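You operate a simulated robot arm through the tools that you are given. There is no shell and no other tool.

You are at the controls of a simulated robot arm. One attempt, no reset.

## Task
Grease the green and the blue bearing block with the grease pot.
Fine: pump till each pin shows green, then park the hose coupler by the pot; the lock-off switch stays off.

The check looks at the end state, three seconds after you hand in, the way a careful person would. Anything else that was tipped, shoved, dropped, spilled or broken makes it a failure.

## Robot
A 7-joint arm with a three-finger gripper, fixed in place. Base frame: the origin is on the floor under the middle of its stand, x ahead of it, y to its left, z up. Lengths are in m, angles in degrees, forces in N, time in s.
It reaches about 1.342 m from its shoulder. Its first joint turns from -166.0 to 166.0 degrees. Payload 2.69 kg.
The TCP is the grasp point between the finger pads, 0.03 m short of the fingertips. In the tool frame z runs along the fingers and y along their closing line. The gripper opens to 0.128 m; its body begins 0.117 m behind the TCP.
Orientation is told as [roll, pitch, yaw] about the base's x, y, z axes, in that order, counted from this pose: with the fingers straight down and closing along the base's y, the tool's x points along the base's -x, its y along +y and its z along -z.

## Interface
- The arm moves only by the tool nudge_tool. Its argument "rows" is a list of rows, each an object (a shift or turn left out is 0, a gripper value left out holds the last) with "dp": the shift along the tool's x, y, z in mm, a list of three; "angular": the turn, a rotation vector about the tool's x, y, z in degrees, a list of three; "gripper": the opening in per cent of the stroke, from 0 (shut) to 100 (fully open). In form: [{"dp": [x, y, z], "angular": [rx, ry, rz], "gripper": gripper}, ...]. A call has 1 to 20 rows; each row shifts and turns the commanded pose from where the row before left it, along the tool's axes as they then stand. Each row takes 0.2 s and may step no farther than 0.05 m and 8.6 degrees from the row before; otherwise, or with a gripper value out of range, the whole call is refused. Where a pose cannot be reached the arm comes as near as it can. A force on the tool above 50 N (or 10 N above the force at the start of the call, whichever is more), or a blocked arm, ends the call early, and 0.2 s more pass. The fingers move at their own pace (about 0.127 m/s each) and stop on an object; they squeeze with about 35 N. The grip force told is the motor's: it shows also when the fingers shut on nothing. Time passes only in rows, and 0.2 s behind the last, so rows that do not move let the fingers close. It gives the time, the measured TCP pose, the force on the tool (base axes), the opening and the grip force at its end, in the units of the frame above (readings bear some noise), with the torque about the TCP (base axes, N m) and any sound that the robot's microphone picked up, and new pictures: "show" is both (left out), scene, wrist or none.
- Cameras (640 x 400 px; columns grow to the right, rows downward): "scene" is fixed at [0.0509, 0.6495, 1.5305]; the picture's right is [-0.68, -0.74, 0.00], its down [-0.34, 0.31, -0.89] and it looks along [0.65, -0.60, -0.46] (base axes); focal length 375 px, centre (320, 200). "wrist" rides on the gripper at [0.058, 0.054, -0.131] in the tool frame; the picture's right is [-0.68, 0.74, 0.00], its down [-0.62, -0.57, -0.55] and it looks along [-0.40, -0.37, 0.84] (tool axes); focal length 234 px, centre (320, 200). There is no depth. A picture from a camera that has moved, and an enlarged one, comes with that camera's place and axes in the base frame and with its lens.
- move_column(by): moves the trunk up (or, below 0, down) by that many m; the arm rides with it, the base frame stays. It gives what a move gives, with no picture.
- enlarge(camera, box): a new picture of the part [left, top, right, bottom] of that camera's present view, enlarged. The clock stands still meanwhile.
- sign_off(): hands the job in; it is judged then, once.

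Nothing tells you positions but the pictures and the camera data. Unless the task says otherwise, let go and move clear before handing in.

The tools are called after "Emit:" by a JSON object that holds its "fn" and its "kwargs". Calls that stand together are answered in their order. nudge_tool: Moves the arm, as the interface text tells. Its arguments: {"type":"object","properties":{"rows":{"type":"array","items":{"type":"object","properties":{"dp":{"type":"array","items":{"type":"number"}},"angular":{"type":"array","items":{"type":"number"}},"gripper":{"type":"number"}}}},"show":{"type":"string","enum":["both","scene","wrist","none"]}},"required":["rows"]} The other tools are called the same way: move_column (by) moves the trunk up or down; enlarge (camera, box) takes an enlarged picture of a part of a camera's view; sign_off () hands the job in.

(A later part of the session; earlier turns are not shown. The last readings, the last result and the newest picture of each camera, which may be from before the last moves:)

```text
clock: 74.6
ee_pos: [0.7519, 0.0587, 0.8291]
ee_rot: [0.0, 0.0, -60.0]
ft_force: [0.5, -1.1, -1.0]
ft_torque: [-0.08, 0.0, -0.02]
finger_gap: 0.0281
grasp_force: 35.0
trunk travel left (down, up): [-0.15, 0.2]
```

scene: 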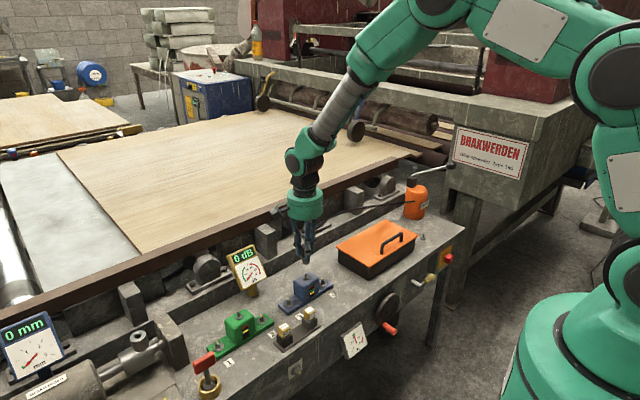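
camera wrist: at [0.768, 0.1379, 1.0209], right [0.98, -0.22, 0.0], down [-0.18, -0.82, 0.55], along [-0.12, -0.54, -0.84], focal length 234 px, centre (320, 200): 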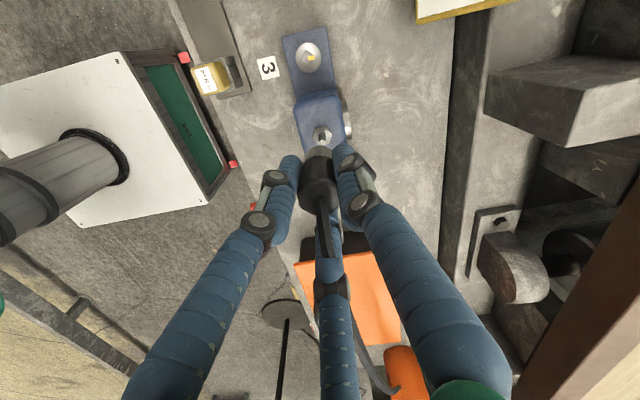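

Emit:
{"fn": "nudge_tool", "kwargs": {"rows": [{"dp": [0, 0, 2]}, {}, {}], "show": "none"}}

Emit:
{"fn": "enlarge", "kwargs": {"camera": "scene", "box": [285, 245, 330, 290]}}

```text
clock: 75.4
ee_pos: [0.7532, 0.0597, 0.8293]
ee_rot: [0.1, 0.0, -60.0]
ft_force: [-7.2, -3.2, 21.5]
ft_torque: [-0.32, 0.37, -0.05]
finger_gap: 0.028
grasp_force: 34.6
trunk travel left (down, up): [-0.15, 0.2]
```

```text
8.89 times, centred on (308, 268) of scene
camera zoom: at [0.0509, 0.6495, 1.5305], right [-0.68, -0.74, 0.0], down [-0.34, 0.31, -0.89], along [0.65, -0.6, -0.46], focal length 3337 px, centre (431, -400)
```

zoom: 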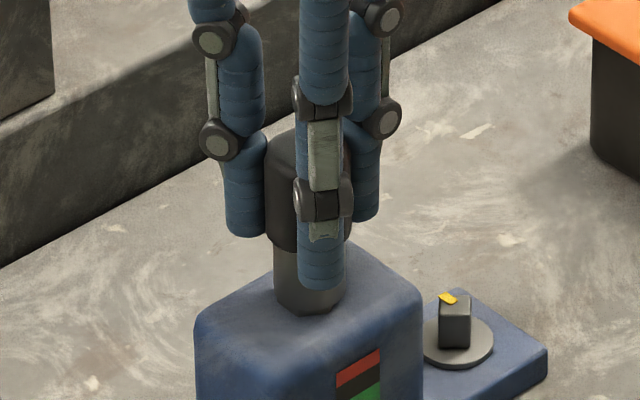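

It's seated on the blue block at 21.5 N. I'll press a touch more, as on the green one, then relax.

Emit:
{"fn": "nudge_tool", "kwargs": {"rows": [{"dp": [0, 0, 1.2]}, {}, {"dp": [0, 0, -2]}, {"dp": [0, 0, -2]}, {}, {}], "show": "none"}}

```text
clock: 76.8
ee_pos: [0.7515, 0.0595, 0.8288]
ee_rot: [-0.1, 0.1, -60.1]
ft_force: [-2.4, -0.6, -2.2]
ft_torque: [-0.01, 0.1, -0.03]
finger_gap: 0.0281
grasp_force: 35.1
trunk travel left (down, up): [-0.15, 0.2]
```

The load is near zero. I'll open the fingers and verify it stays seated before rising.

Emit:
{"fn": "nudge_tool", "kwargs": {"rows": [{"gripper": 20}, {"gripper": 40}, {"gripper": 60}, {}, {}, {"dp": [0, 0, -20]}, {"dp": [0, 0, -25]}, {"dp": [0, 0, -30]}, {"dp": [0, 0, -40]}, {"dp": [0, 0, -40]}, {"dp": [0, 0, -40]}, {}]}}

Emit:
{"fn": "enlarge", "kwargs": {"camera": "scene", "box": [270, 220, 360, 320]}}

```text
clock: 79.4
ee_pos: [0.754, 0.0593, 1.0257]
ee_rot: [0.0, 0.0, -60.0]
ft_force: [0.1, 0.0, 0.9]
ft_torque: [0.0, -0.09, -0.03]
finger_gap: 0.0768
grasp_force: 0.1
trunk travel left (down, up): [-0.15, 0.2]
camera wrist: at [0.7714, 0.136, 1.1572], right [0.98, -0.22, 0.0], down [-0.18, -0.82, 0.55], along [-0.12, -0.54, -0.84], focal length 234 px, centre (320, 200)
```

scene: 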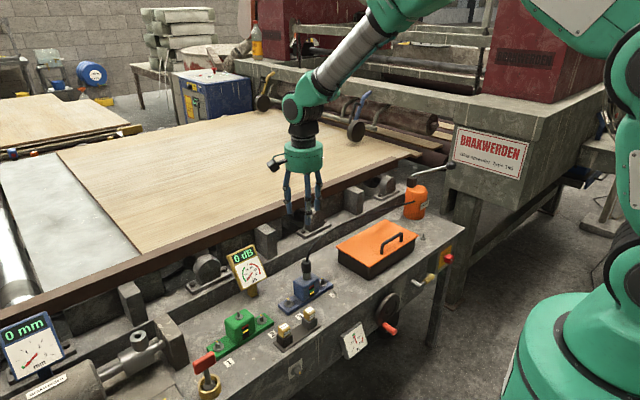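
wrist: 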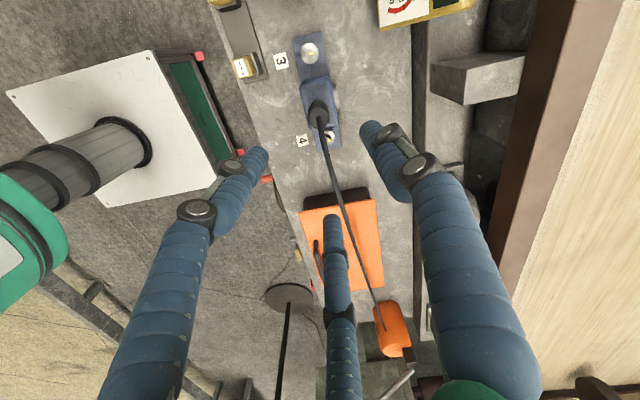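

```text
4.00 times, centred on (315, 270) of scene
camera zoom: at [0.0509, 0.6495, 1.5305], right [-0.68, -0.74, 0.0], down [-0.34, 0.31, -0.89], along [0.65, -0.6, -0.46], focal length 1502 px, centre (340, -80)
```

zoom: 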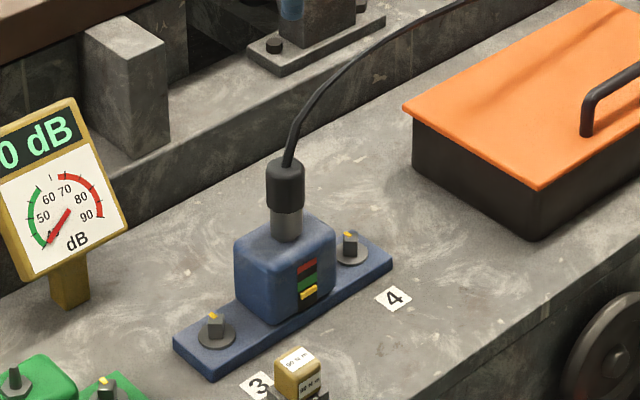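

The coupler is seated on the blue block. I'll return high above the lever knob with yaw -30°.

Emit:
{"fn": "nudge_tool", "kwargs": {"rows": [{"dp": [0, 0, -38]}, {"dp": [0, 0, -38]}, {"dp": [0, 0, -38]}, {"dp": [-37.7, -26.5, 0]}, {"dp": [-37.7, -26.5, 0]}, {"dp": [-37.7, -26.5, 0]}, {"dp": [-37.7, -26.5, 0]}, {"dp": [-37.7, -26.5, 0]}, {"dp": [-37.7, -26.5, 0]}, {"dp": [-37.7, -26.5, 0]}, {"dp": [-37.7, -26.5, 0]}, {"dp": [-37.7, -26.5, 0]}, {"dp": [-37.7, -26.5, 0]}, {"dp": [-37.7, -26.5, 0]}, {"dp": [-37.7, -26.5, 0]}, {"dp": [-37.7, -26.5, 0]}, {"dp": [-37.7, -26.5, 0]}, {"dp": [-37.7, -26.5, 0]}], "show": "none"}}

Emit:
{"fn": "nudge_tool", "kwargs": {"rows": [{"angular": [0, 0, -7.5]}, {"angular": [0, 0, -7.5]}, {"angular": [0, 0, -7.5]}, {"angular": [0, 0, -7.5]}, {}, {}]}}

Emit:
{"fn": "enlarge", "kwargs": {"camera": "wrist", "box": [220, 60, 420, 260]}}

```text
clock: 83.2
ee_pos: [0.69, -0.6314, 1.1379]
ee_rot: [0.1, 0.1, -59.9]
ft_force: [-0.7, 0.6, -1.1]
ft_torque: [-0.03, -0.02, 0.0]
finger_gap: 0.0768
grasp_force: 0.0
trunk travel left (down, up): [-0.15, 0.2]
```

```text
clock: 84.6
ee_pos: [0.6923, -0.6304, 1.1392]
ee_rot: [0.1, 0.0, -29.9]
ft_force: [-0.8, 0.9, 0.1]
ft_torque: [-0.02, 0.02, 0.0]
finger_gap: 0.0769
grasp_force: 0.1
trunk travel left (down, up): [-0.15, 0.2]
camera wrist: at [0.6686, -0.554, 1.2703], right [0.95, 0.3, 0.0], down [0.25, -0.8, 0.55], along [0.16, -0.52, -0.84], focal length 234 px, centre (320, 200)
```

scene: 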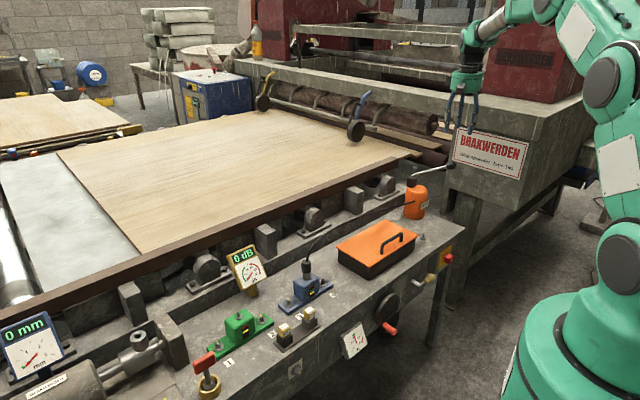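
wrist: 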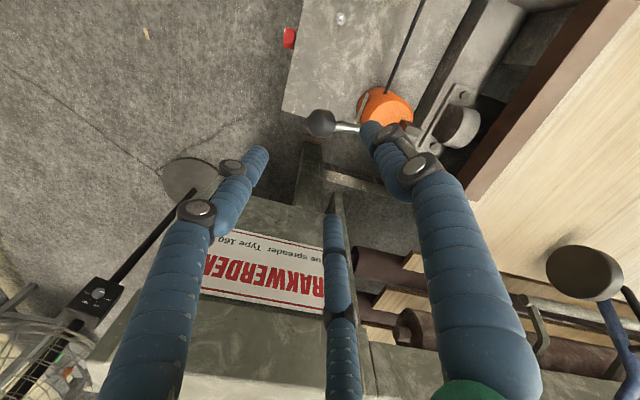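

```text
2.00 times, centred on (320, 160) of wrist
camera zoom: at [0.6686, -0.554, 1.2703], right [0.95, 0.3, 0.0], down [0.25, -0.8, 0.55], along [0.16, -0.52, -0.84], focal length 468 px, centre (320, 280)
```

zoom: 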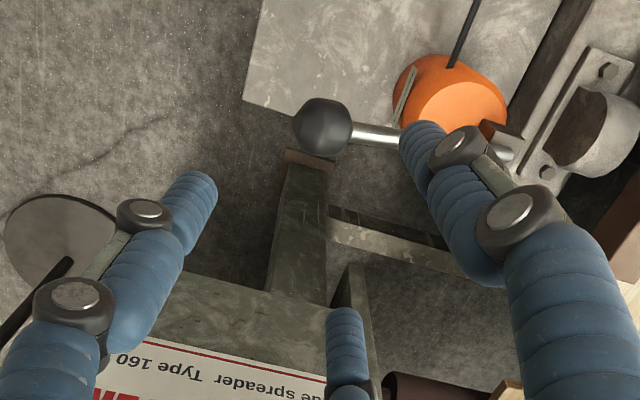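

The hand is aligned over the knob as before. I'll descend with the knob between the open fingers until the palm is just above it.

Emit:
{"fn": "nudge_tool", "kwargs": {"rows": [{"dp": [0, 0, 40]}, {"dp": [0, 0, 40]}, {"dp": [0, 0, 40]}, {"dp": [0, 0, 40]}, {"dp": [0, 0, 40]}, {"dp": [2.6, -1.5, 20]}, {"dp": [2.6, -1.5, 20]}, {}], "show": "none"}}

Emit:
{"fn": "enlarge", "kwargs": {"camera": "scene", "box": [400, 120, 475, 220]}}

Emit:
{"fn": "enlarge", "kwargs": {"camera": "scene", "box": [304, 283, 318, 300]}}

```text
clock: 86.4
ee_pos: [0.6867, -0.6272, 0.9002]
ee_rot: [0.0, 0.0, -30.0]
ft_force: [-0.9, -0.1, -0.3]
ft_torque: [0.0, 0.02, -0.03]
finger_gap: 0.0767
grasp_force: 0.1
trunk travel left (down, up): [-0.15, 0.2]
```

```text
4.00 times, centred on (438, 170) of scene
camera zoom: at [0.0509, 0.6495, 1.5305], right [-0.68, -0.74, 0.0], down [-0.34, 0.31, -0.89], along [0.65, -0.6, -0.46], focal length 1502 px, centre (-150, 320)
```

zoom: 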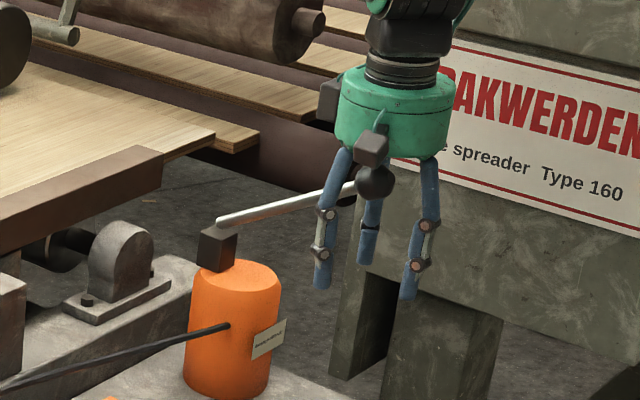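

```text
16.00 times, centred on (311, 292) of scene
camera zoom: at [0.0509, 0.6495, 1.5305], right [-0.68, -0.74, 0.0], down [-0.34, 0.31, -0.89], along [0.65, -0.6, -0.46], focal length 6007 px, centre (464, -1264)
```

zoom: 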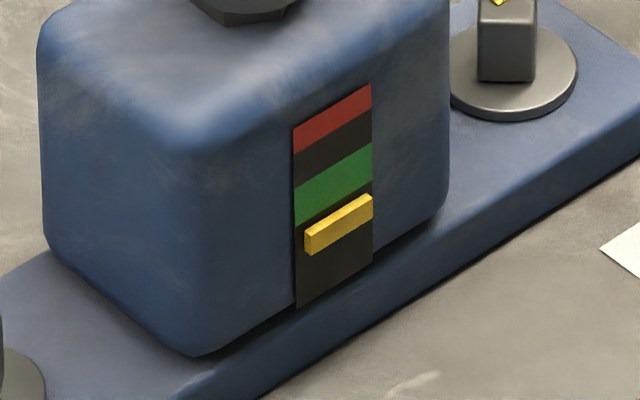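

The blue pin is still below its band as expected. I'll press the first stroke with the palm.

Emit:
{"fn": "nudge_tool", "kwargs": {"rows": [{"dp": [2.6, -1.5, 12]}, {"dp": [2.6, -1.5, 11]}, {"dp": [2.6, -1.5, 11]}, {"dp": [2.2, -1.2, 11]}, {"dp": [1.7, -1.0, 11]}, {"dp": [1.3, -0.7, 11]}, {"dp": [0.9, -0.5, 11]}, {"dp": [0.4, -0.2, 11]}, {"dp": [0, 0, 11]}, {"dp": [0, 0, 10]}, {}], "show": "none"}}

Emit:
{"fn": "enlarge", "kwargs": {"camera": "scene", "box": [304, 283, 318, 300]}}

Emit:
{"fn": "enlarge", "kwargs": {"camera": "scene", "box": [400, 120, 475, 220]}}

```text
clock: 88.8
ee_pos: [0.6698, -0.6294, 0.7883]
ee_rot: [0.1, 0.0, -30.1]
ft_force: [1.1, -1.3, 1.5]
ft_torque: [0.09, -0.04, 0.02]
finger_gap: 0.0767
grasp_force: 0.0
trunk travel left (down, up): [-0.15, 0.2]
```

```text
16.00 times, centred on (311, 292) of scene
camera zoom: at [0.0509, 0.6495, 1.5305], right [-0.68, -0.74, 0.0], down [-0.34, 0.31, -0.89], along [0.65, -0.6, -0.46], focal length 6007 px, centre (464, -1264)
```

zoom: 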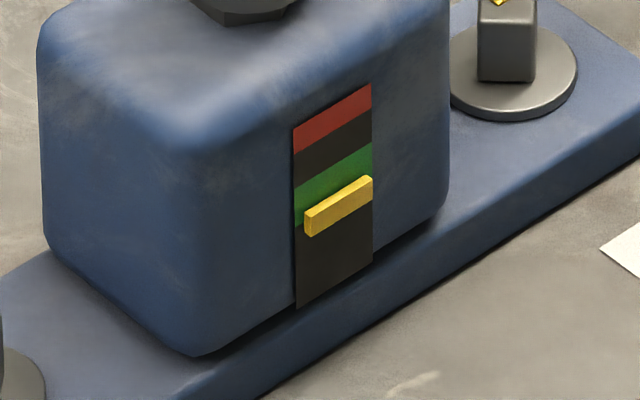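

```text
4.00 times, centred on (438, 170) of scene
camera zoom: at [0.0509, 0.6495, 1.5305], right [-0.68, -0.74, 0.0], down [-0.34, 0.31, -0.89], along [0.65, -0.6, -0.46], focal length 1502 px, centre (-150, 320)
```

zoom: 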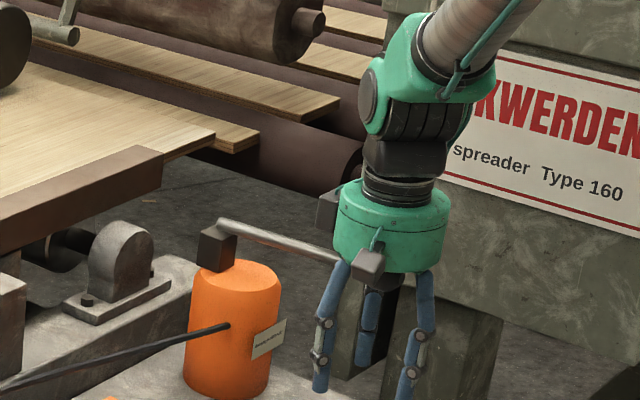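

One stroke moved the pin about halfway. I'll let the lever return and press a second stroke.

Emit:
{"fn": "nudge_tool", "kwargs": {"rows": [{"dp": [0, 0, -10]}, {"dp": [0, 0, -11]}, {"dp": [-0.4, 0.2, -11]}, {"dp": [-0.9, 0.5, -11]}, {"dp": [-1.3, 0.7, -11]}, {"dp": [-1.7, 1.0, -11]}, {"dp": [-2.2, 1.2, -11]}, {"dp": [-2.6, 1.5, -11]}, {"dp": [-2.6, 1.5, -11]}, {"dp": [-2.6, 1.5, -12]}, {}, {}], "show": "none"}}

Emit:
{"fn": "enlarge", "kwargs": {"camera": "scene", "box": [400, 120, 475, 220]}}

Emit:
{"fn": "enlarge", "kwargs": {"camera": "scene", "box": [304, 283, 318, 300]}}

```text
clock: 91.4
ee_pos: [0.6861, -0.6283, 0.9003]
ee_rot: [0.0, 0.0, -30.0]
ft_force: [0.0, -0.9, 0.4]
ft_torque: [0.02, 0.0, 0.02]
finger_gap: 0.0768
grasp_force: 0.1
trunk travel left (down, up): [-0.15, 0.2]
```

```text
4.00 times, centred on (438, 170) of scene
camera zoom: at [0.0509, 0.6495, 1.5305], right [-0.68, -0.74, 0.0], down [-0.34, 0.31, -0.89], along [0.65, -0.6, -0.46], focal length 1502 px, centre (-150, 320)
```

zoom: 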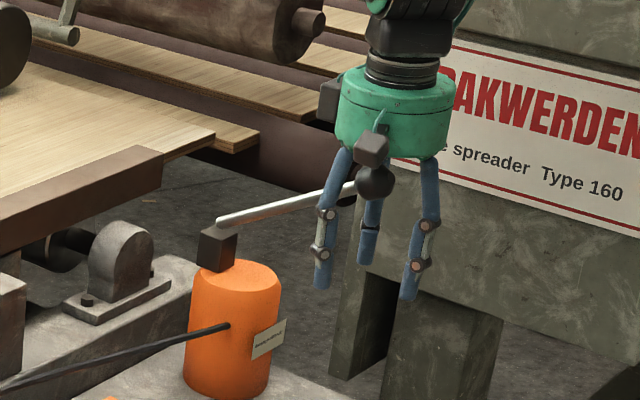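

```text
16.00 times, centred on (311, 292) of scene
camera zoom: at [0.0509, 0.6495, 1.5305], right [-0.68, -0.74, 0.0], down [-0.34, 0.31, -0.89], along [0.65, -0.6, -0.46], focal length 6007 px, centre (464, -1264)
```

zoom: 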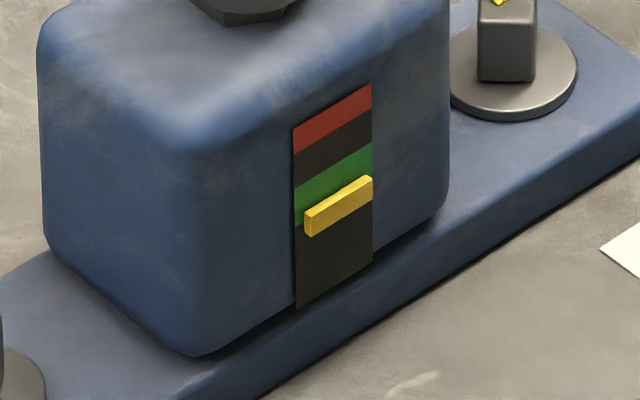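

The lever has returned and the pin holds. Now for the second stroke.

Emit:
{"fn": "nudge_tool", "kwargs": {"rows": [{"dp": [2.6, -1.5, 12]}, {"dp": [2.6, -1.5, 11]}, {"dp": [2.6, -1.5, 11]}, {"dp": [2.2, -1.2, 11]}, {"dp": [1.7, -1.0, 11]}, {"dp": [1.3, -0.7, 11]}, {"dp": [0.9, -0.5, 11]}, {"dp": [0.4, -0.2, 11]}, {"dp": [0, 0, 8]}, {}], "show": "none"}}

Emit:
{"fn": "enlarge", "kwargs": {"camera": "scene", "box": [304, 283, 318, 300]}}

```text
clock: 93.6
ee_pos: [0.6709, -0.6287, 0.8014]
ee_rot: [0.1, 0.1, -29.9]
ft_force: [-1.0, 0.2, 1.8]
ft_torque: [-0.02, -0.11, -0.01]
finger_gap: 0.0767
grasp_force: 0.0
trunk travel left (down, up): [-0.15, 0.2]
```

```text
16.00 times, centred on (311, 292) of scene
camera zoom: at [0.0509, 0.6495, 1.5305], right [-0.68, -0.74, 0.0], down [-0.34, 0.31, -0.89], along [0.65, -0.6, -0.46], focal length 6007 px, centre (464, -1264)
```

zoom: 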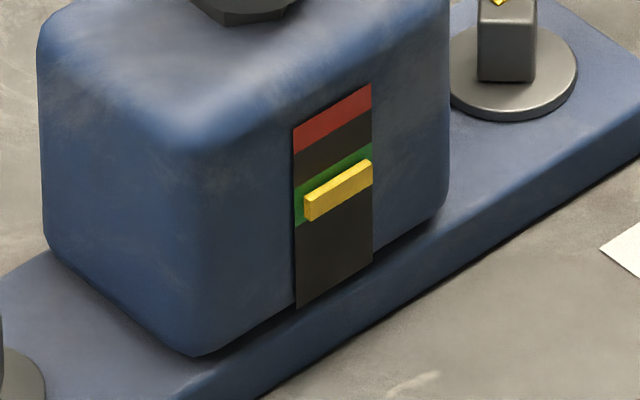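

It's nearly centred. I'll press about 25 mm more.

Emit:
{"fn": "nudge_tool", "kwargs": {"rows": [{"dp": [0, 0, 9]}, {"dp": [0, 0, 9]}, {"dp": [-0.5, 0.3, 7]}, {}], "show": "none"}}

Emit:
{"fn": "enlarge", "kwargs": {"camera": "scene", "box": [304, 283, 318, 300]}}

Emit:
{"fn": "enlarge", "kwargs": {"camera": "scene", "box": [400, 120, 475, 220]}}

```text
clock: 94.6
ee_pos: [0.6703, -0.6296, 0.7771]
ee_rot: [0.0, 0.0, -30.1]
ft_force: [-2.4, -0.5, 1.2]
ft_torque: [0.04, -0.21, 0.05]
finger_gap: 0.0767
grasp_force: 0.1
trunk travel left (down, up): [-0.15, 0.2]
```

```text
16.00 times, centred on (311, 292) of scene
camera zoom: at [0.0509, 0.6495, 1.5305], right [-0.68, -0.74, 0.0], down [-0.34, 0.31, -0.89], along [0.65, -0.6, -0.46], focal length 6007 px, centre (464, -1264)
```

zoom: 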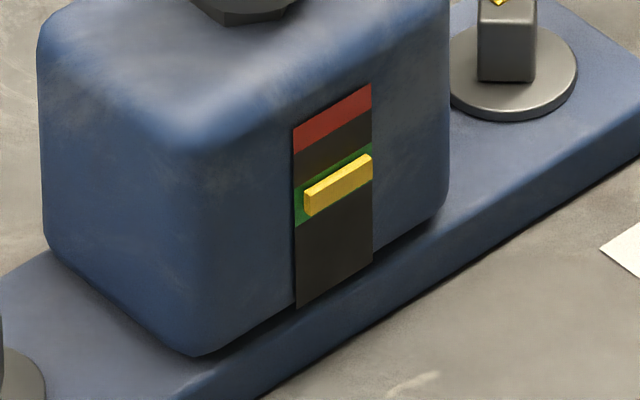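

```text
4.00 times, centred on (438, 170) of scene
camera zoom: at [0.0509, 0.6495, 1.5305], right [-0.68, -0.74, 0.0], down [-0.34, 0.31, -0.89], along [0.65, -0.6, -0.46], focal length 1502 px, centre (-150, 320)
```

zoom: 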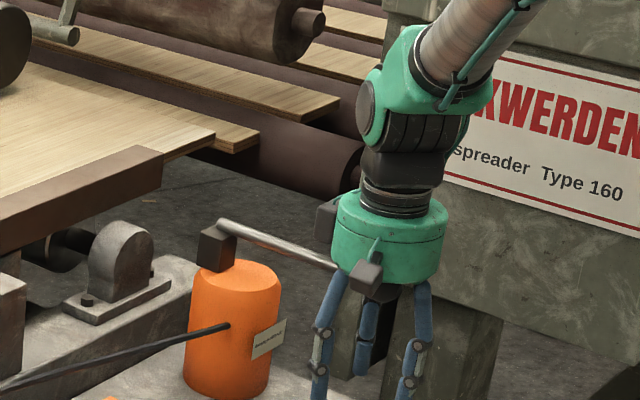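

The blue pin is now centred in its green band. I'll let the lever return and rise clear above the knob.

Emit:
{"fn": "nudge_tool", "kwargs": {"rows": [{"dp": [0, 0, -12]}, {"dp": [0, 0, -12]}, {"dp": [-0.4, 0.2, -12]}, {"dp": [-0.9, 0.5, -12]}, {"dp": [-1.3, 0.7, -12]}, {"dp": [-1.7, 1.0, -12]}, {"dp": [-2.6, 1.5, -12]}, {"dp": [-3.5, 2.0, -12]}, {"dp": [-3.5, 2.0, -12]}, {"dp": [-3.5, 2.0, -12]}, {"dp": [-2.6, 1.5, -12]}, {"dp": [0, 0, -30]}, {"dp": [0, 0, -40]}, {"dp": [0, 0, -40]}, {"dp": [0, 0, -40]}, {"dp": [0, 0, -40]}, {"dp": [0, 0, -40]}, {}]}}

Emit:
{"fn": "enlarge", "kwargs": {"camera": "scene", "box": [304, 283, 318, 300]}}

Emit:
{"fn": "enlarge", "kwargs": {"camera": "scene", "box": [238, 322, 252, 342]}}

```text
clock: 98.4
ee_pos: [0.6924, -0.6263, 1.1397]
ee_rot: [0.0, -0.1, -30.0]
ft_force: [-0.1, 0.6, 0.7]
ft_torque: [-0.03, -0.04, 0.01]
finger_gap: 0.0769
grasp_force: 0.1
trunk travel left (down, up): [-0.15, 0.2]
camera wrist: at [0.6678, -0.5513, 1.2706], right [0.95, 0.3, 0.0], down [0.25, -0.8, 0.55], along [0.16, -0.52, -0.84], focal length 234 px, centre (320, 200)
```

scene: 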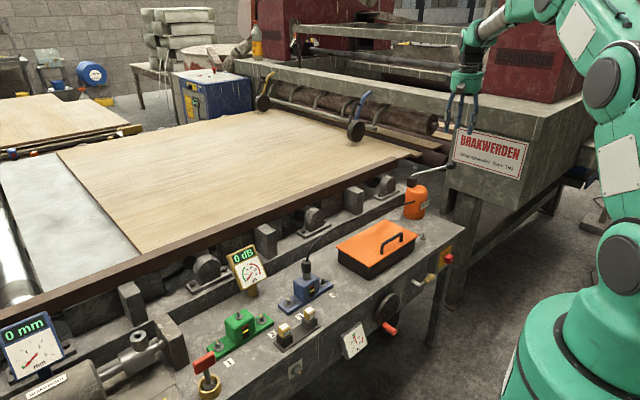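
wrist: 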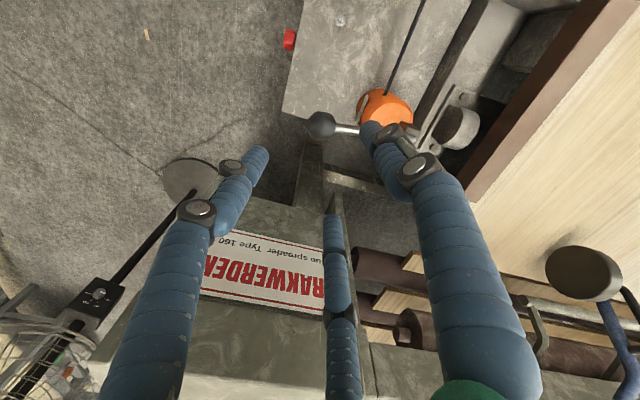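

```text
16.00 times, centred on (311, 292) of scene
camera zoom: at [0.0509, 0.6495, 1.5305], right [-0.68, -0.74, 0.0], down [-0.34, 0.31, -0.89], along [0.65, -0.6, -0.46], focal length 6007 px, centre (464, -1264)
```

zoom: 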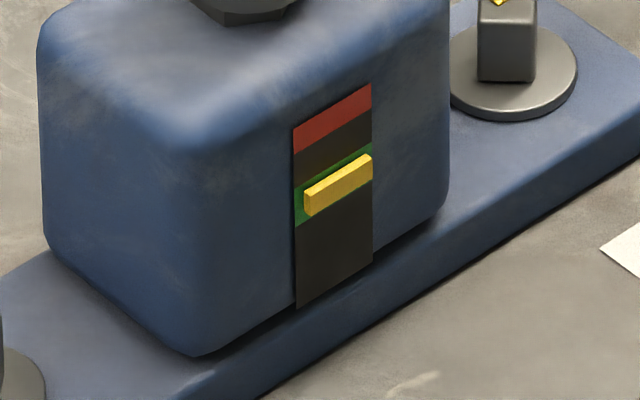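

```text
16.00 times, centred on (245, 332) of scene
camera zoom: at [0.0509, 0.6495, 1.5305], right [-0.68, -0.74, 0.0], down [-0.34, 0.31, -0.89], along [0.65, -0.6, -0.46], focal length 6007 px, centre (1520, -1912)
```

zoom: 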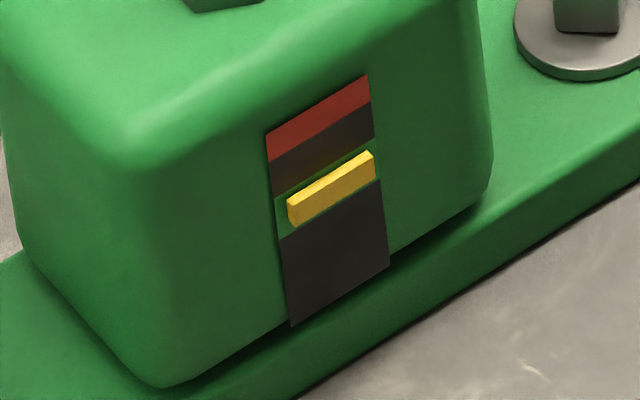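

Both pins show green. I'll go back over the blue block at yaw 0 to fetch the coupler.

Emit:
{"fn": "nudge_tool", "kwargs": {"rows": [{"angular": [0, 0, -7.5]}, {"angular": [0, 0, -7.5]}, {"angular": [0, 0, -7.5]}, {"angular": [0, 0, -7.5]}, {"dp": [-4, 45.7, 0]}, {"dp": [-4, 45.7, 0]}, {"dp": [-4, 45.7, 0]}, {"dp": [-4, 45.7, 0]}, {"dp": [-4, 45.7, 0]}, {"dp": [-4, 45.7, 0]}, {"dp": [-4, 45.7, 0]}, {"dp": [-4, 45.7, 0]}, {"dp": [-4, 45.7, 0]}, {"dp": [-4, 45.7, 0]}, {"dp": [-4, 45.7, 0]}, {"dp": [-4, 45.7, 0]}, {"dp": [-4, 45.7, 0]}, {"dp": [-4, 45.7, 0]}, {"dp": [-4, 45.7, 0]}, {}], "show": "none"}}

Emit:
{"fn": "nudge_tool", "kwargs": {"rows": [{"dp": [0, 0, 40]}, {"dp": [0, 0, 40]}, {"dp": [0, 0, 40]}, {"dp": [0, 0, 40]}, {"dp": [0, 0, 40]}, {}, {}]}}

Emit:
{"fn": "enlarge", "kwargs": {"camera": "wrist", "box": [220, 60, 420, 260]}}

Emit:
{"fn": "enlarge", "kwargs": {"camera": "scene", "box": [265, 200, 355, 315]}}

```text
clock: 102.6
ee_pos: [0.751, 0.0543, 1.1421]
ee_rot: [0.0, 0.0, 0.0]
ft_force: [-0.6, -0.2, -1.7]
ft_torque: [-0.05, 0.01, 0.02]
finger_gap: 0.077
grasp_force: 0.0
trunk travel left (down, up): [-0.15, 0.2]
```

```text
clock: 104.2
ee_pos: [0.7541, 0.0533, 0.9412]
ee_rot: [0.0, 0.0, 0.0]
ft_force: [0.5, 0.0, 0.3]
ft_torque: [0.0, -0.03, -0.02]
finger_gap: 0.0766
grasp_force: 0.1
trunk travel left (down, up): [-0.15, 0.2]
camera wrist: at [0.6954, 0.1075, 1.0725], right [0.68, 0.74, 0.0], down [0.62, -0.57, 0.55], along [0.4, -0.37, -0.84], focal length 234 px, centre (320, 200)
```

scene: 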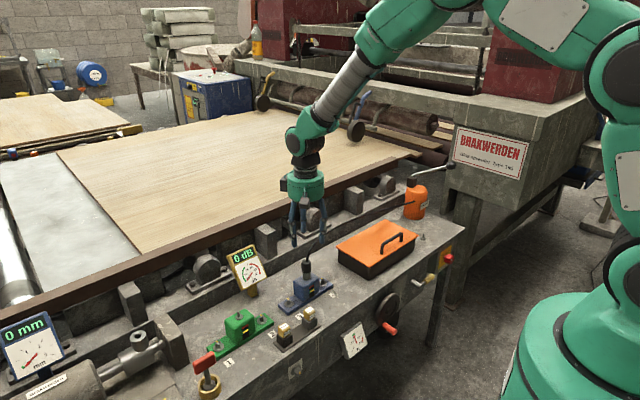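
wrist: 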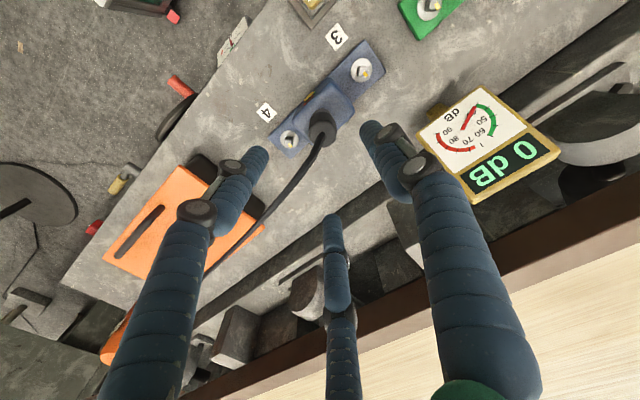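

```text
2.00 times, centred on (320, 160) of wrist
camera zoom: at [0.6954, 0.1075, 1.0725], right [0.68, 0.74, 0.0], down [0.62, -0.57, 0.55], along [0.4, -0.37, -0.84], focal length 468 px, centre (320, 280)
```

zoom: 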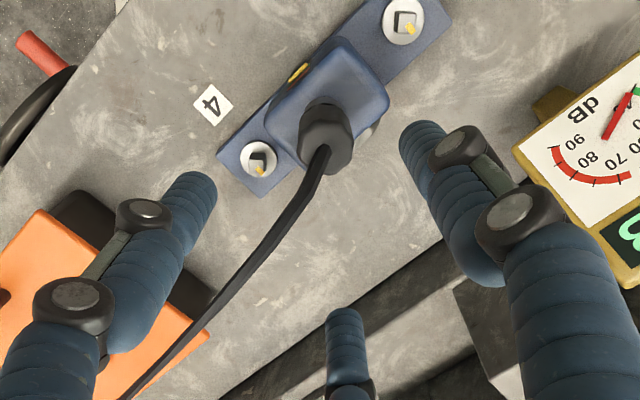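

```text
3.48 times, centred on (310, 258) of scene
camera zoom: at [0.0509, 0.6495, 1.5305], right [-0.68, -0.74, 0.0], down [-0.34, 0.31, -0.89], along [0.65, -0.6, -0.46], focal length 1306 px, centre (355, 0)
```

zoom: 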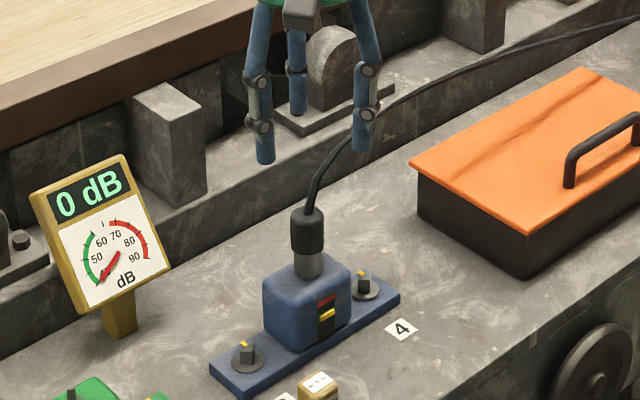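

The coupler is about 6 mm toward +y. I'll correct and descend to grip height.

Emit:
{"fn": "nudge_tool", "kwargs": {"rows": [{"dp": [0, 6, 10]}, {"dp": [0, 0, 30]}, {"dp": [0, 0, 30]}, {"dp": [0, 0, 25]}, {"dp": [0, 0, 16]}, {}]}}

Emit:
{"fn": "enlarge", "kwargs": {"camera": "wrist", "box": [220, 60, 420, 260]}}

Emit:
{"fn": "enlarge", "kwargs": {"camera": "scene", "box": [265, 220, 355, 315]}}

```text
clock: 105.6
ee_pos: [0.7529, 0.063, 0.8282]
ee_rot: [-0.1, 0.0, -0.1]
ft_force: [-0.4, -0.1, 0.1]
ft_torque: [0.0, 0.01, 0.03]
finger_gap: 0.0767
grasp_force: 0.2
trunk travel left (down, up): [-0.15, 0.2]
camera wrist: at [0.6945, 0.1149, 0.9587], right [0.68, 0.74, 0.0], down [0.62, -0.57, 0.55], along [0.4, -0.37, -0.84], focal length 234 px, centre (320, 200)
```

scene: 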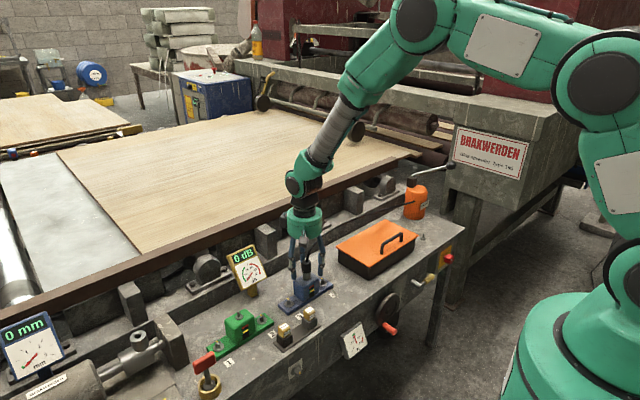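
wrist: 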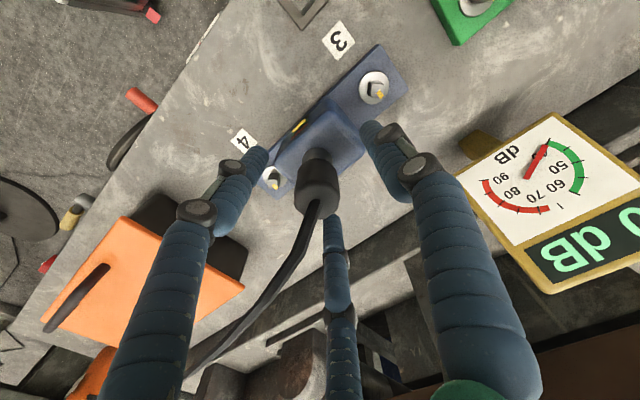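

```text
2.00 times, centred on (320, 160) of wrist
camera zoom: at [0.6945, 0.1149, 0.9587], right [0.68, 0.74, 0.0], down [0.62, -0.57, 0.55], along [0.4, -0.37, -0.84], focal length 468 px, centre (320, 280)
```

zoom: 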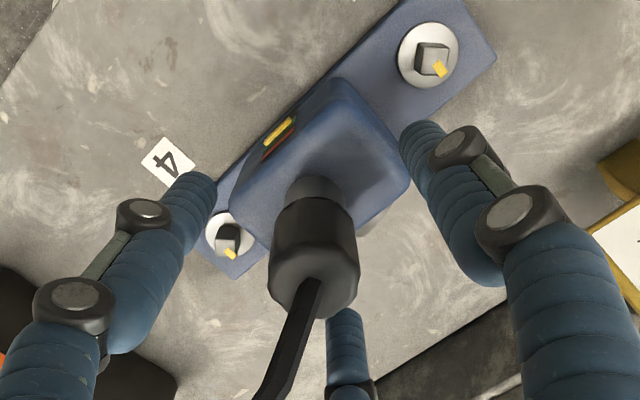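

```text
4.21 times, centred on (310, 268) of scene
camera zoom: at [0.0509, 0.6495, 1.5305], right [-0.68, -0.74, 0.0], down [-0.34, 0.31, -0.89], along [0.65, -0.6, -0.46], focal length 1581 px, centre (362, -84)
```

zoom: 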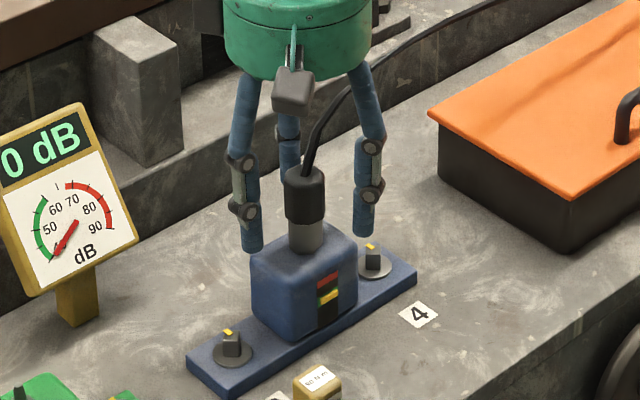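

The coupler is centred within a mm or two. I'll close on it.

Emit:
{"fn": "nudge_tool", "kwargs": {"rows": [{"dp": [0, -1.5, 0]}, {"gripper": 40}, {"gripper": 20}, {"gripper": 0}, {}, {}, {}], "show": "none"}}

```text
clock: 107.2
ee_pos: [0.7542, 0.0598, 0.8271]
ee_rot: [0.0, 0.0, 0.0]
ft_force: [-0.3, -0.9, -0.7]
ft_torque: [-0.02, 0.05, 0.05]
finger_gap: 0.0278
grasp_force: 34.3
trunk travel left (down, up): [-0.15, 0.2]
```

Gripped with low load. I'll lift it off slowly and raise it clear.

Emit:
{"fn": "nudge_tool", "kwargs": {"rows": [{"dp": [0, 0, -3]}, {"dp": [0, 0, -4]}, {"dp": [0, 0, -6]}, {"dp": [0, 0, -10]}, {"dp": [0, 0, -20]}, {"dp": [0, 0, -40]}, {"dp": [0, 0, -40]}, {"dp": [0, 0, -40]}, {}]}}

Emit:
{"fn": "enlarge", "kwargs": {"camera": "scene", "box": [265, 180, 355, 315]}}

```text
clock: 109.2
ee_pos: [0.7539, 0.0607, 0.9911]
ee_rot: [0.0, 0.0, -0.1]
ft_force: [-0.7, -0.4, 0.6]
ft_torque: [-0.01, -0.03, 0.01]
finger_gap: 0.0277
grasp_force: 35.0
trunk travel left (down, up): [-0.15, 0.2]
camera wrist: at [0.6952, 0.1139, 1.1217], right [0.68, 0.74, 0.0], down [0.62, -0.57, 0.55], along [0.4, -0.37, -0.84], focal length 234 px, centre (320, 200)
```

scene: 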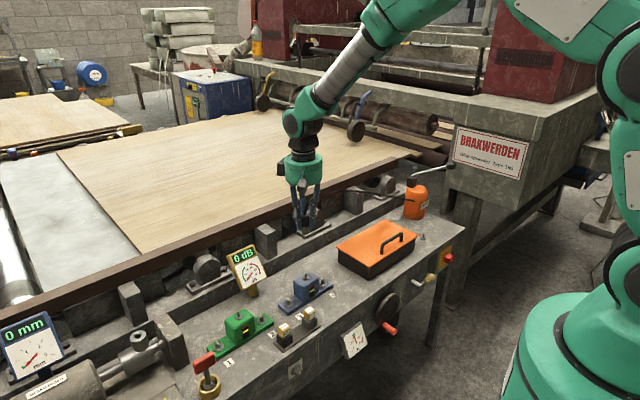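
wrist: 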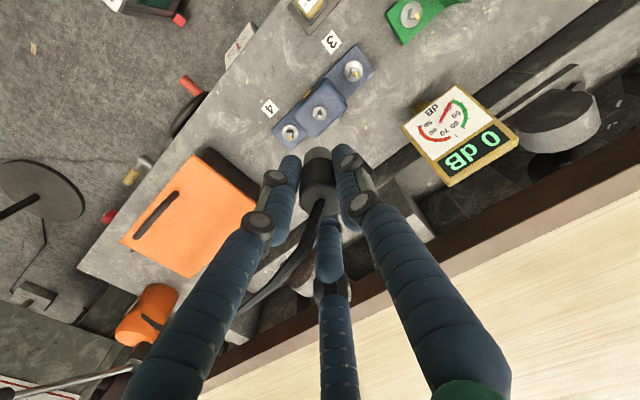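

```text
2.96 times, centred on (310, 248) of scene
camera zoom: at [0.0509, 0.6495, 1.5305], right [-0.68, -0.74, 0.0], down [-0.34, 0.31, -0.89], along [0.65, -0.6, -0.46], focal length 1112 px, centre (350, 59)
```

zoom: 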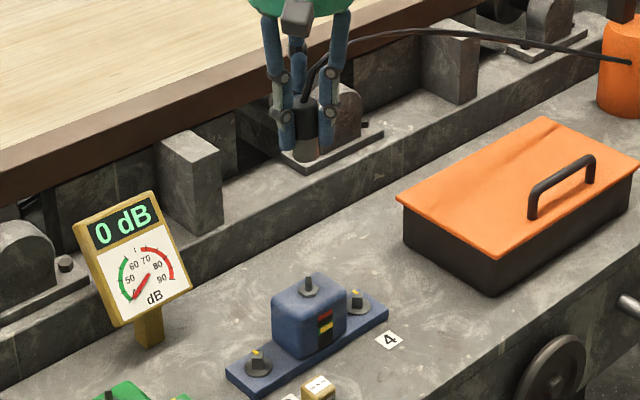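

The coupler is free. I'll carry it to above the park peg and turn the hand back to yaw -60°.

Emit:
{"fn": "nudge_tool", "kwargs": {"rows": [{"dp": [4.7, -43, 0]}, {"dp": [4.7, -43, 0]}, {"dp": [4.7, -43, 0]}, {"dp": [4.7, -43, 0]}, {"dp": [4.7, -43, 0]}, {"dp": [4.7, -43, 0]}, {"dp": [4.7, -43, 0]}, {"dp": [4.7, -43, 0]}, {"dp": [4.7, -43, 0]}, {"dp": [4.7, -43, 0]}, {"dp": [4.7, -43, 0]}, {"dp": [4.7, -43, 0]}, {"dp": [4.6, -43, 0]}, {}], "show": "none"}}

Emit:
{"fn": "nudge_tool", "kwargs": {"rows": [{"angular": [0, 0, 7.5]}, {"angular": [0, 0, 7.5]}, {"angular": [0, 0, 7.5]}, {"angular": [0, 0, 7.5]}, {"angular": [0, 0, 7.5]}, {"angular": [0, 0, 7.5]}, {"angular": [0, 0, 7.5]}, {"angular": [0, 0, 7.5]}, {"dp": [0, 0, 30]}, {"dp": [0, 0, 30]}, {"dp": [0, 0, 30]}, {}, {}]}}

Emit:
{"fn": "enlarge", "kwargs": {"camera": "wrist", "box": [270, 90, 370, 190]}}

Emit:
{"fn": "enlarge", "kwargs": {"camera": "scene", "box": [395, 180, 455, 250]}}

```text
clock: 112.2
ee_pos: [0.6927, -0.4976, 0.9913]
ee_rot: [0.0, 0.0, 0.1]
ft_force: [0.3, 0.8, -1.7]
ft_torque: [0.06, -0.01, 0.01]
finger_gap: 0.0274
grasp_force: 35.2
trunk travel left (down, up): [-0.15, 0.2]
```

```text
clock: 115.0
ee_pos: [0.6944, -0.4995, 0.9018]
ee_rot: [0.0, 0.0, -60.0]
ft_force: [0.7, -0.2, -2.0]
ft_torque: [-0.01, 0.0, -0.01]
finger_gap: 0.0278
grasp_force: 35.2
trunk travel left (down, up): [-0.15, 0.2]
camera wrist: at [0.7126, -0.4216, 1.0329], right [0.98, -0.22, 0.0], down [-0.18, -0.82, 0.55], along [-0.12, -0.54, -0.84], focal length 234 px, centre (320, 200)
```

scene: 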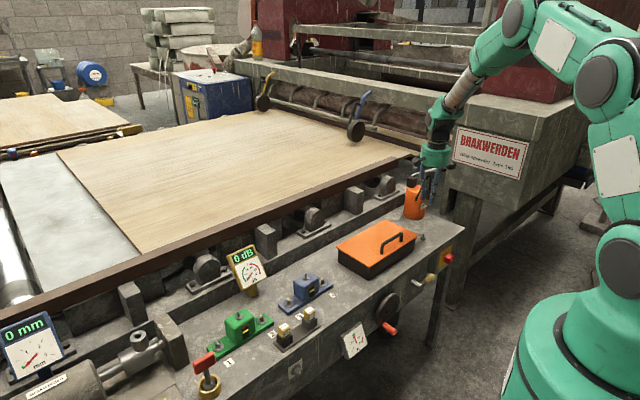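
wrist: 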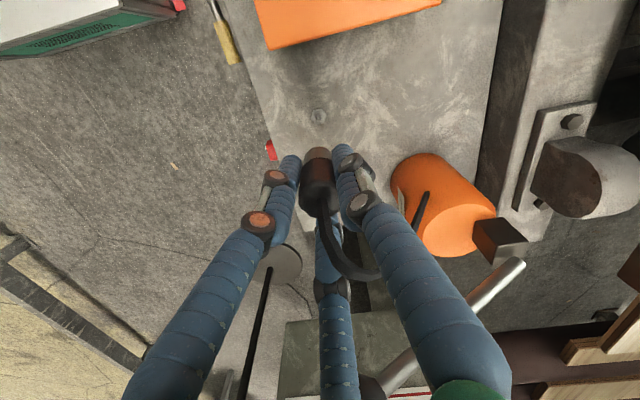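

```text
4.00 times, centred on (320, 140) of wrist
camera zoom: at [0.7126, -0.4216, 1.0329], right [0.98, -0.22, 0.0], down [-0.18, -0.82, 0.55], along [-0.12, -0.54, -0.84], focal length 937 px, centre (320, 440)
```

zoom: 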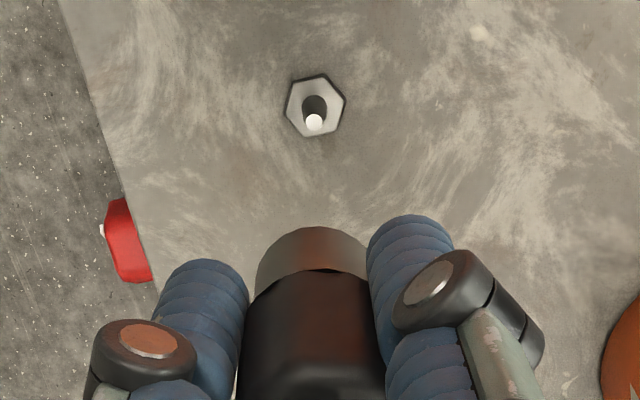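

```text
5.71 times, centred on (425, 215) of scene
camera zoom: at [0.0509, 0.6495, 1.5305], right [-0.68, -0.74, 0.0], down [-0.34, 0.31, -0.89], along [0.65, -0.6, -0.46], focal length 2145 px, centre (-280, 114)
```

zoom: 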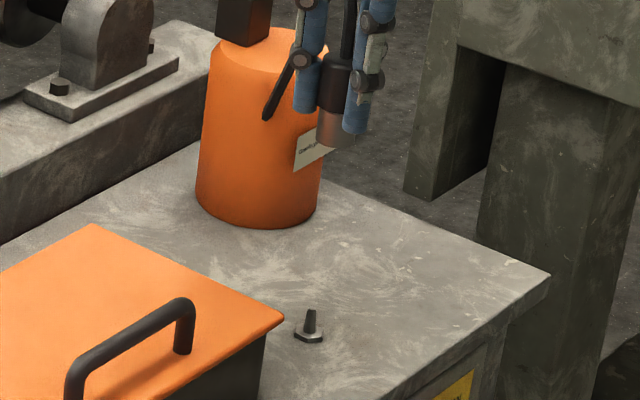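

Both views show the coupler aligned over the peg to within a millimetre. I'll lower 105 mm and recheck.

Emit:
{"fn": "nudge_tool", "kwargs": {"rows": [{"dp": [0, 0, 30]}, {"dp": [0, 0, 30]}, {"dp": [0, 0, 25]}, {"dp": [0, 0, 20]}, {}, {}]}}

Emit:
{"fn": "enlarge", "kwargs": {"camera": "wrist", "box": [280, 110, 360, 190]}}

Emit:
{"fn": "enlarge", "kwargs": {"camera": "scene", "box": [400, 205, 445, 250]}}

```text
clock: 116.4
ee_pos: [0.6926, -0.4983, 0.796]
ee_rot: [0.1, 0.0, -60.0]
ft_force: [-0.5, -0.2, -1.3]
ft_torque: [0.01, -0.01, 0.0]
finger_gap: 0.0278
grasp_force: 35.2
trunk travel left (down, up): [-0.15, 0.2]
camera wrist: at [0.7089, -0.4211, 0.9274], right [0.98, -0.22, 0.0], down [-0.18, -0.82, 0.55], along [-0.12, -0.54, -0.84], focal length 234 px, centre (320, 200)
```

scene: 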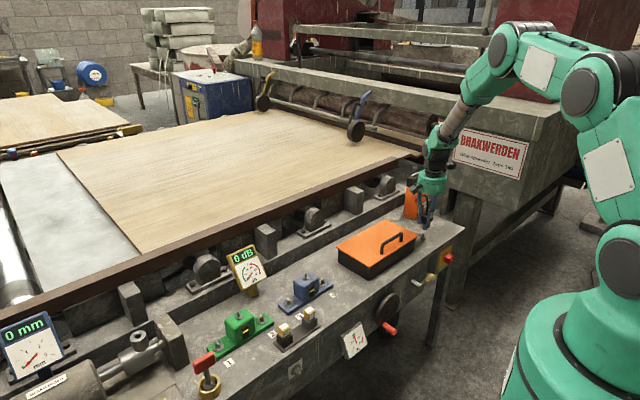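
wrist: 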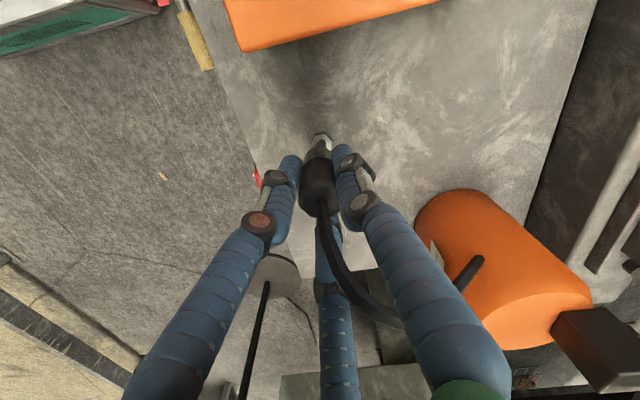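

```text
5.00 times, centred on (320, 150) of wrist
camera zoom: at [0.7089, -0.4211, 0.9274], right [0.98, -0.22, 0.0], down [-0.18, -0.82, 0.55], along [-0.12, -0.54, -0.84], focal length 1171 px, centre (320, 450)
```

zoom: 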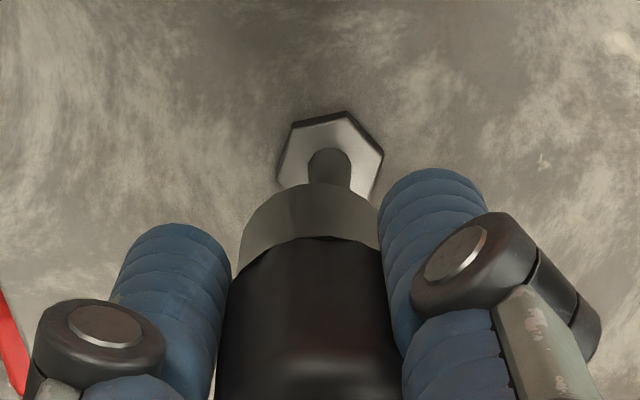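

```text
8.89 times, centred on (422, 228) of scene
camera zoom: at [0.0509, 0.6495, 1.5305], right [-0.68, -0.74, 0.0], down [-0.34, 0.31, -0.89], along [0.65, -0.6, -0.46], focal length 3337 px, centre (-591, -44)
```

zoom: 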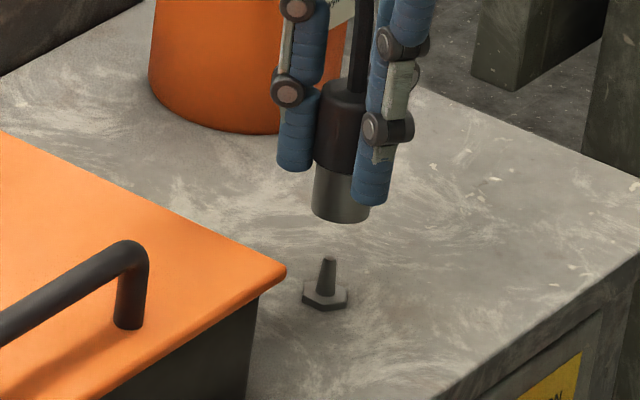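

There's a residual offset of about 3.5 mm in x. I'll correct it and recheck.

Emit:
{"fn": "nudge_tool", "kwargs": {"rows": [{"dp": [-2.2, 2.8, 0]}, {}, {}, {}], "show": "none"}}

Emit:
{"fn": "enlarge", "kwargs": {"camera": "wrist", "box": [280, 110, 360, 190]}}

Emit:
{"fn": "enlarge", "kwargs": {"camera": "scene", "box": [400, 205, 445, 250]}}

```text
clock: 117.4
ee_pos: [0.6941, -0.4983, 0.7968]
ee_rot: [0.1, 0.0, -60.0]
ft_force: [0.2, -0.1, -0.8]
ft_torque: [-0.01, 0.0, 0.01]
finger_gap: 0.0274
grasp_force: 34.7
trunk travel left (down, up): [-0.15, 0.2]
```

```text
5.00 times, centred on (320, 150) of wrist
camera zoom: at [0.7116, -0.422, 0.9276], right [0.98, -0.22, 0.0], down [-0.18, -0.82, 0.55], along [-0.12, -0.54, -0.84], focal length 1171 px, centre (320, 450)
```

zoom: 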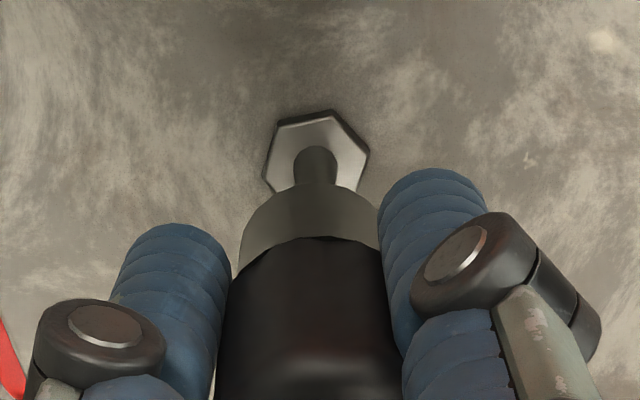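

```text
8.89 times, centred on (422, 228) of scene
camera zoom: at [0.0509, 0.6495, 1.5305], right [-0.68, -0.74, 0.0], down [-0.34, 0.31, -0.89], along [0.65, -0.6, -0.46], focal length 3337 px, centre (-591, -44)
```

zoom: 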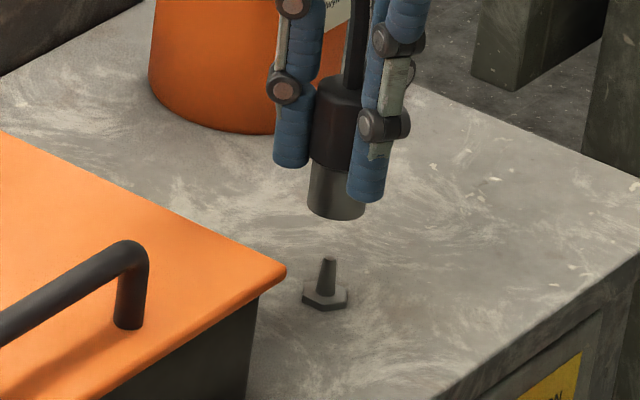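

Now aligned within 1 mm. I'll apply a tiny correction and lower onto the peg.

Emit:
{"fn": "nudge_tool", "kwargs": {"rows": [{"dp": [-1.0, 0.35, 0]}, {"dp": [0, 0, 8]}, {"dp": [0, 0, 8]}, {"dp": [0, 0, 6]}, {"dp": [0, 0, 5]}, {}, {}], "show": "none"}}

Emit:
{"fn": "enlarge", "kwargs": {"camera": "wrist", "box": [280, 110, 360, 190]}}

Emit:
{"fn": "enlarge", "kwargs": {"camera": "scene", "box": [400, 205, 445, 250]}}

```text
clock: 119.0
ee_pos: [0.6975, -0.4976, 0.7684]
ee_rot: [0.1, 0.0, -60.0]
ft_force: [-0.1, -0.4, -0.9]
ft_torque: [-0.03, -0.02, 0.0]
finger_gap: 0.0276
grasp_force: 34.7
trunk travel left (down, up): [-0.15, 0.2]
```

```text
5.00 times, centred on (320, 150) of wrist
camera zoom: at [0.7145, -0.4216, 0.8998], right [0.98, -0.22, 0.0], down [-0.18, -0.82, 0.55], along [-0.12, -0.54, -0.84], focal length 1171 px, centre (320, 450)
```

zoom: 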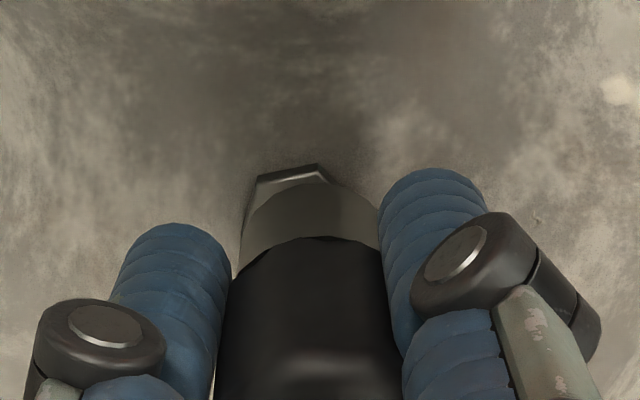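

```text
8.89 times, centred on (422, 228) of scene
camera zoom: at [0.0509, 0.6495, 1.5305], right [-0.68, -0.74, 0.0], down [-0.34, 0.31, -0.89], along [0.65, -0.6, -0.46], focal length 3337 px, centre (-591, -44)
```

zoom: 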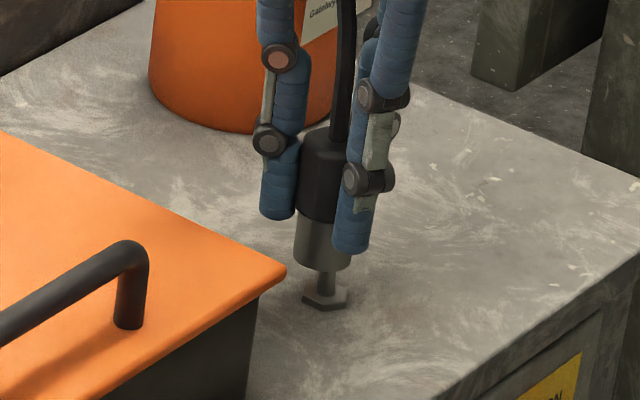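

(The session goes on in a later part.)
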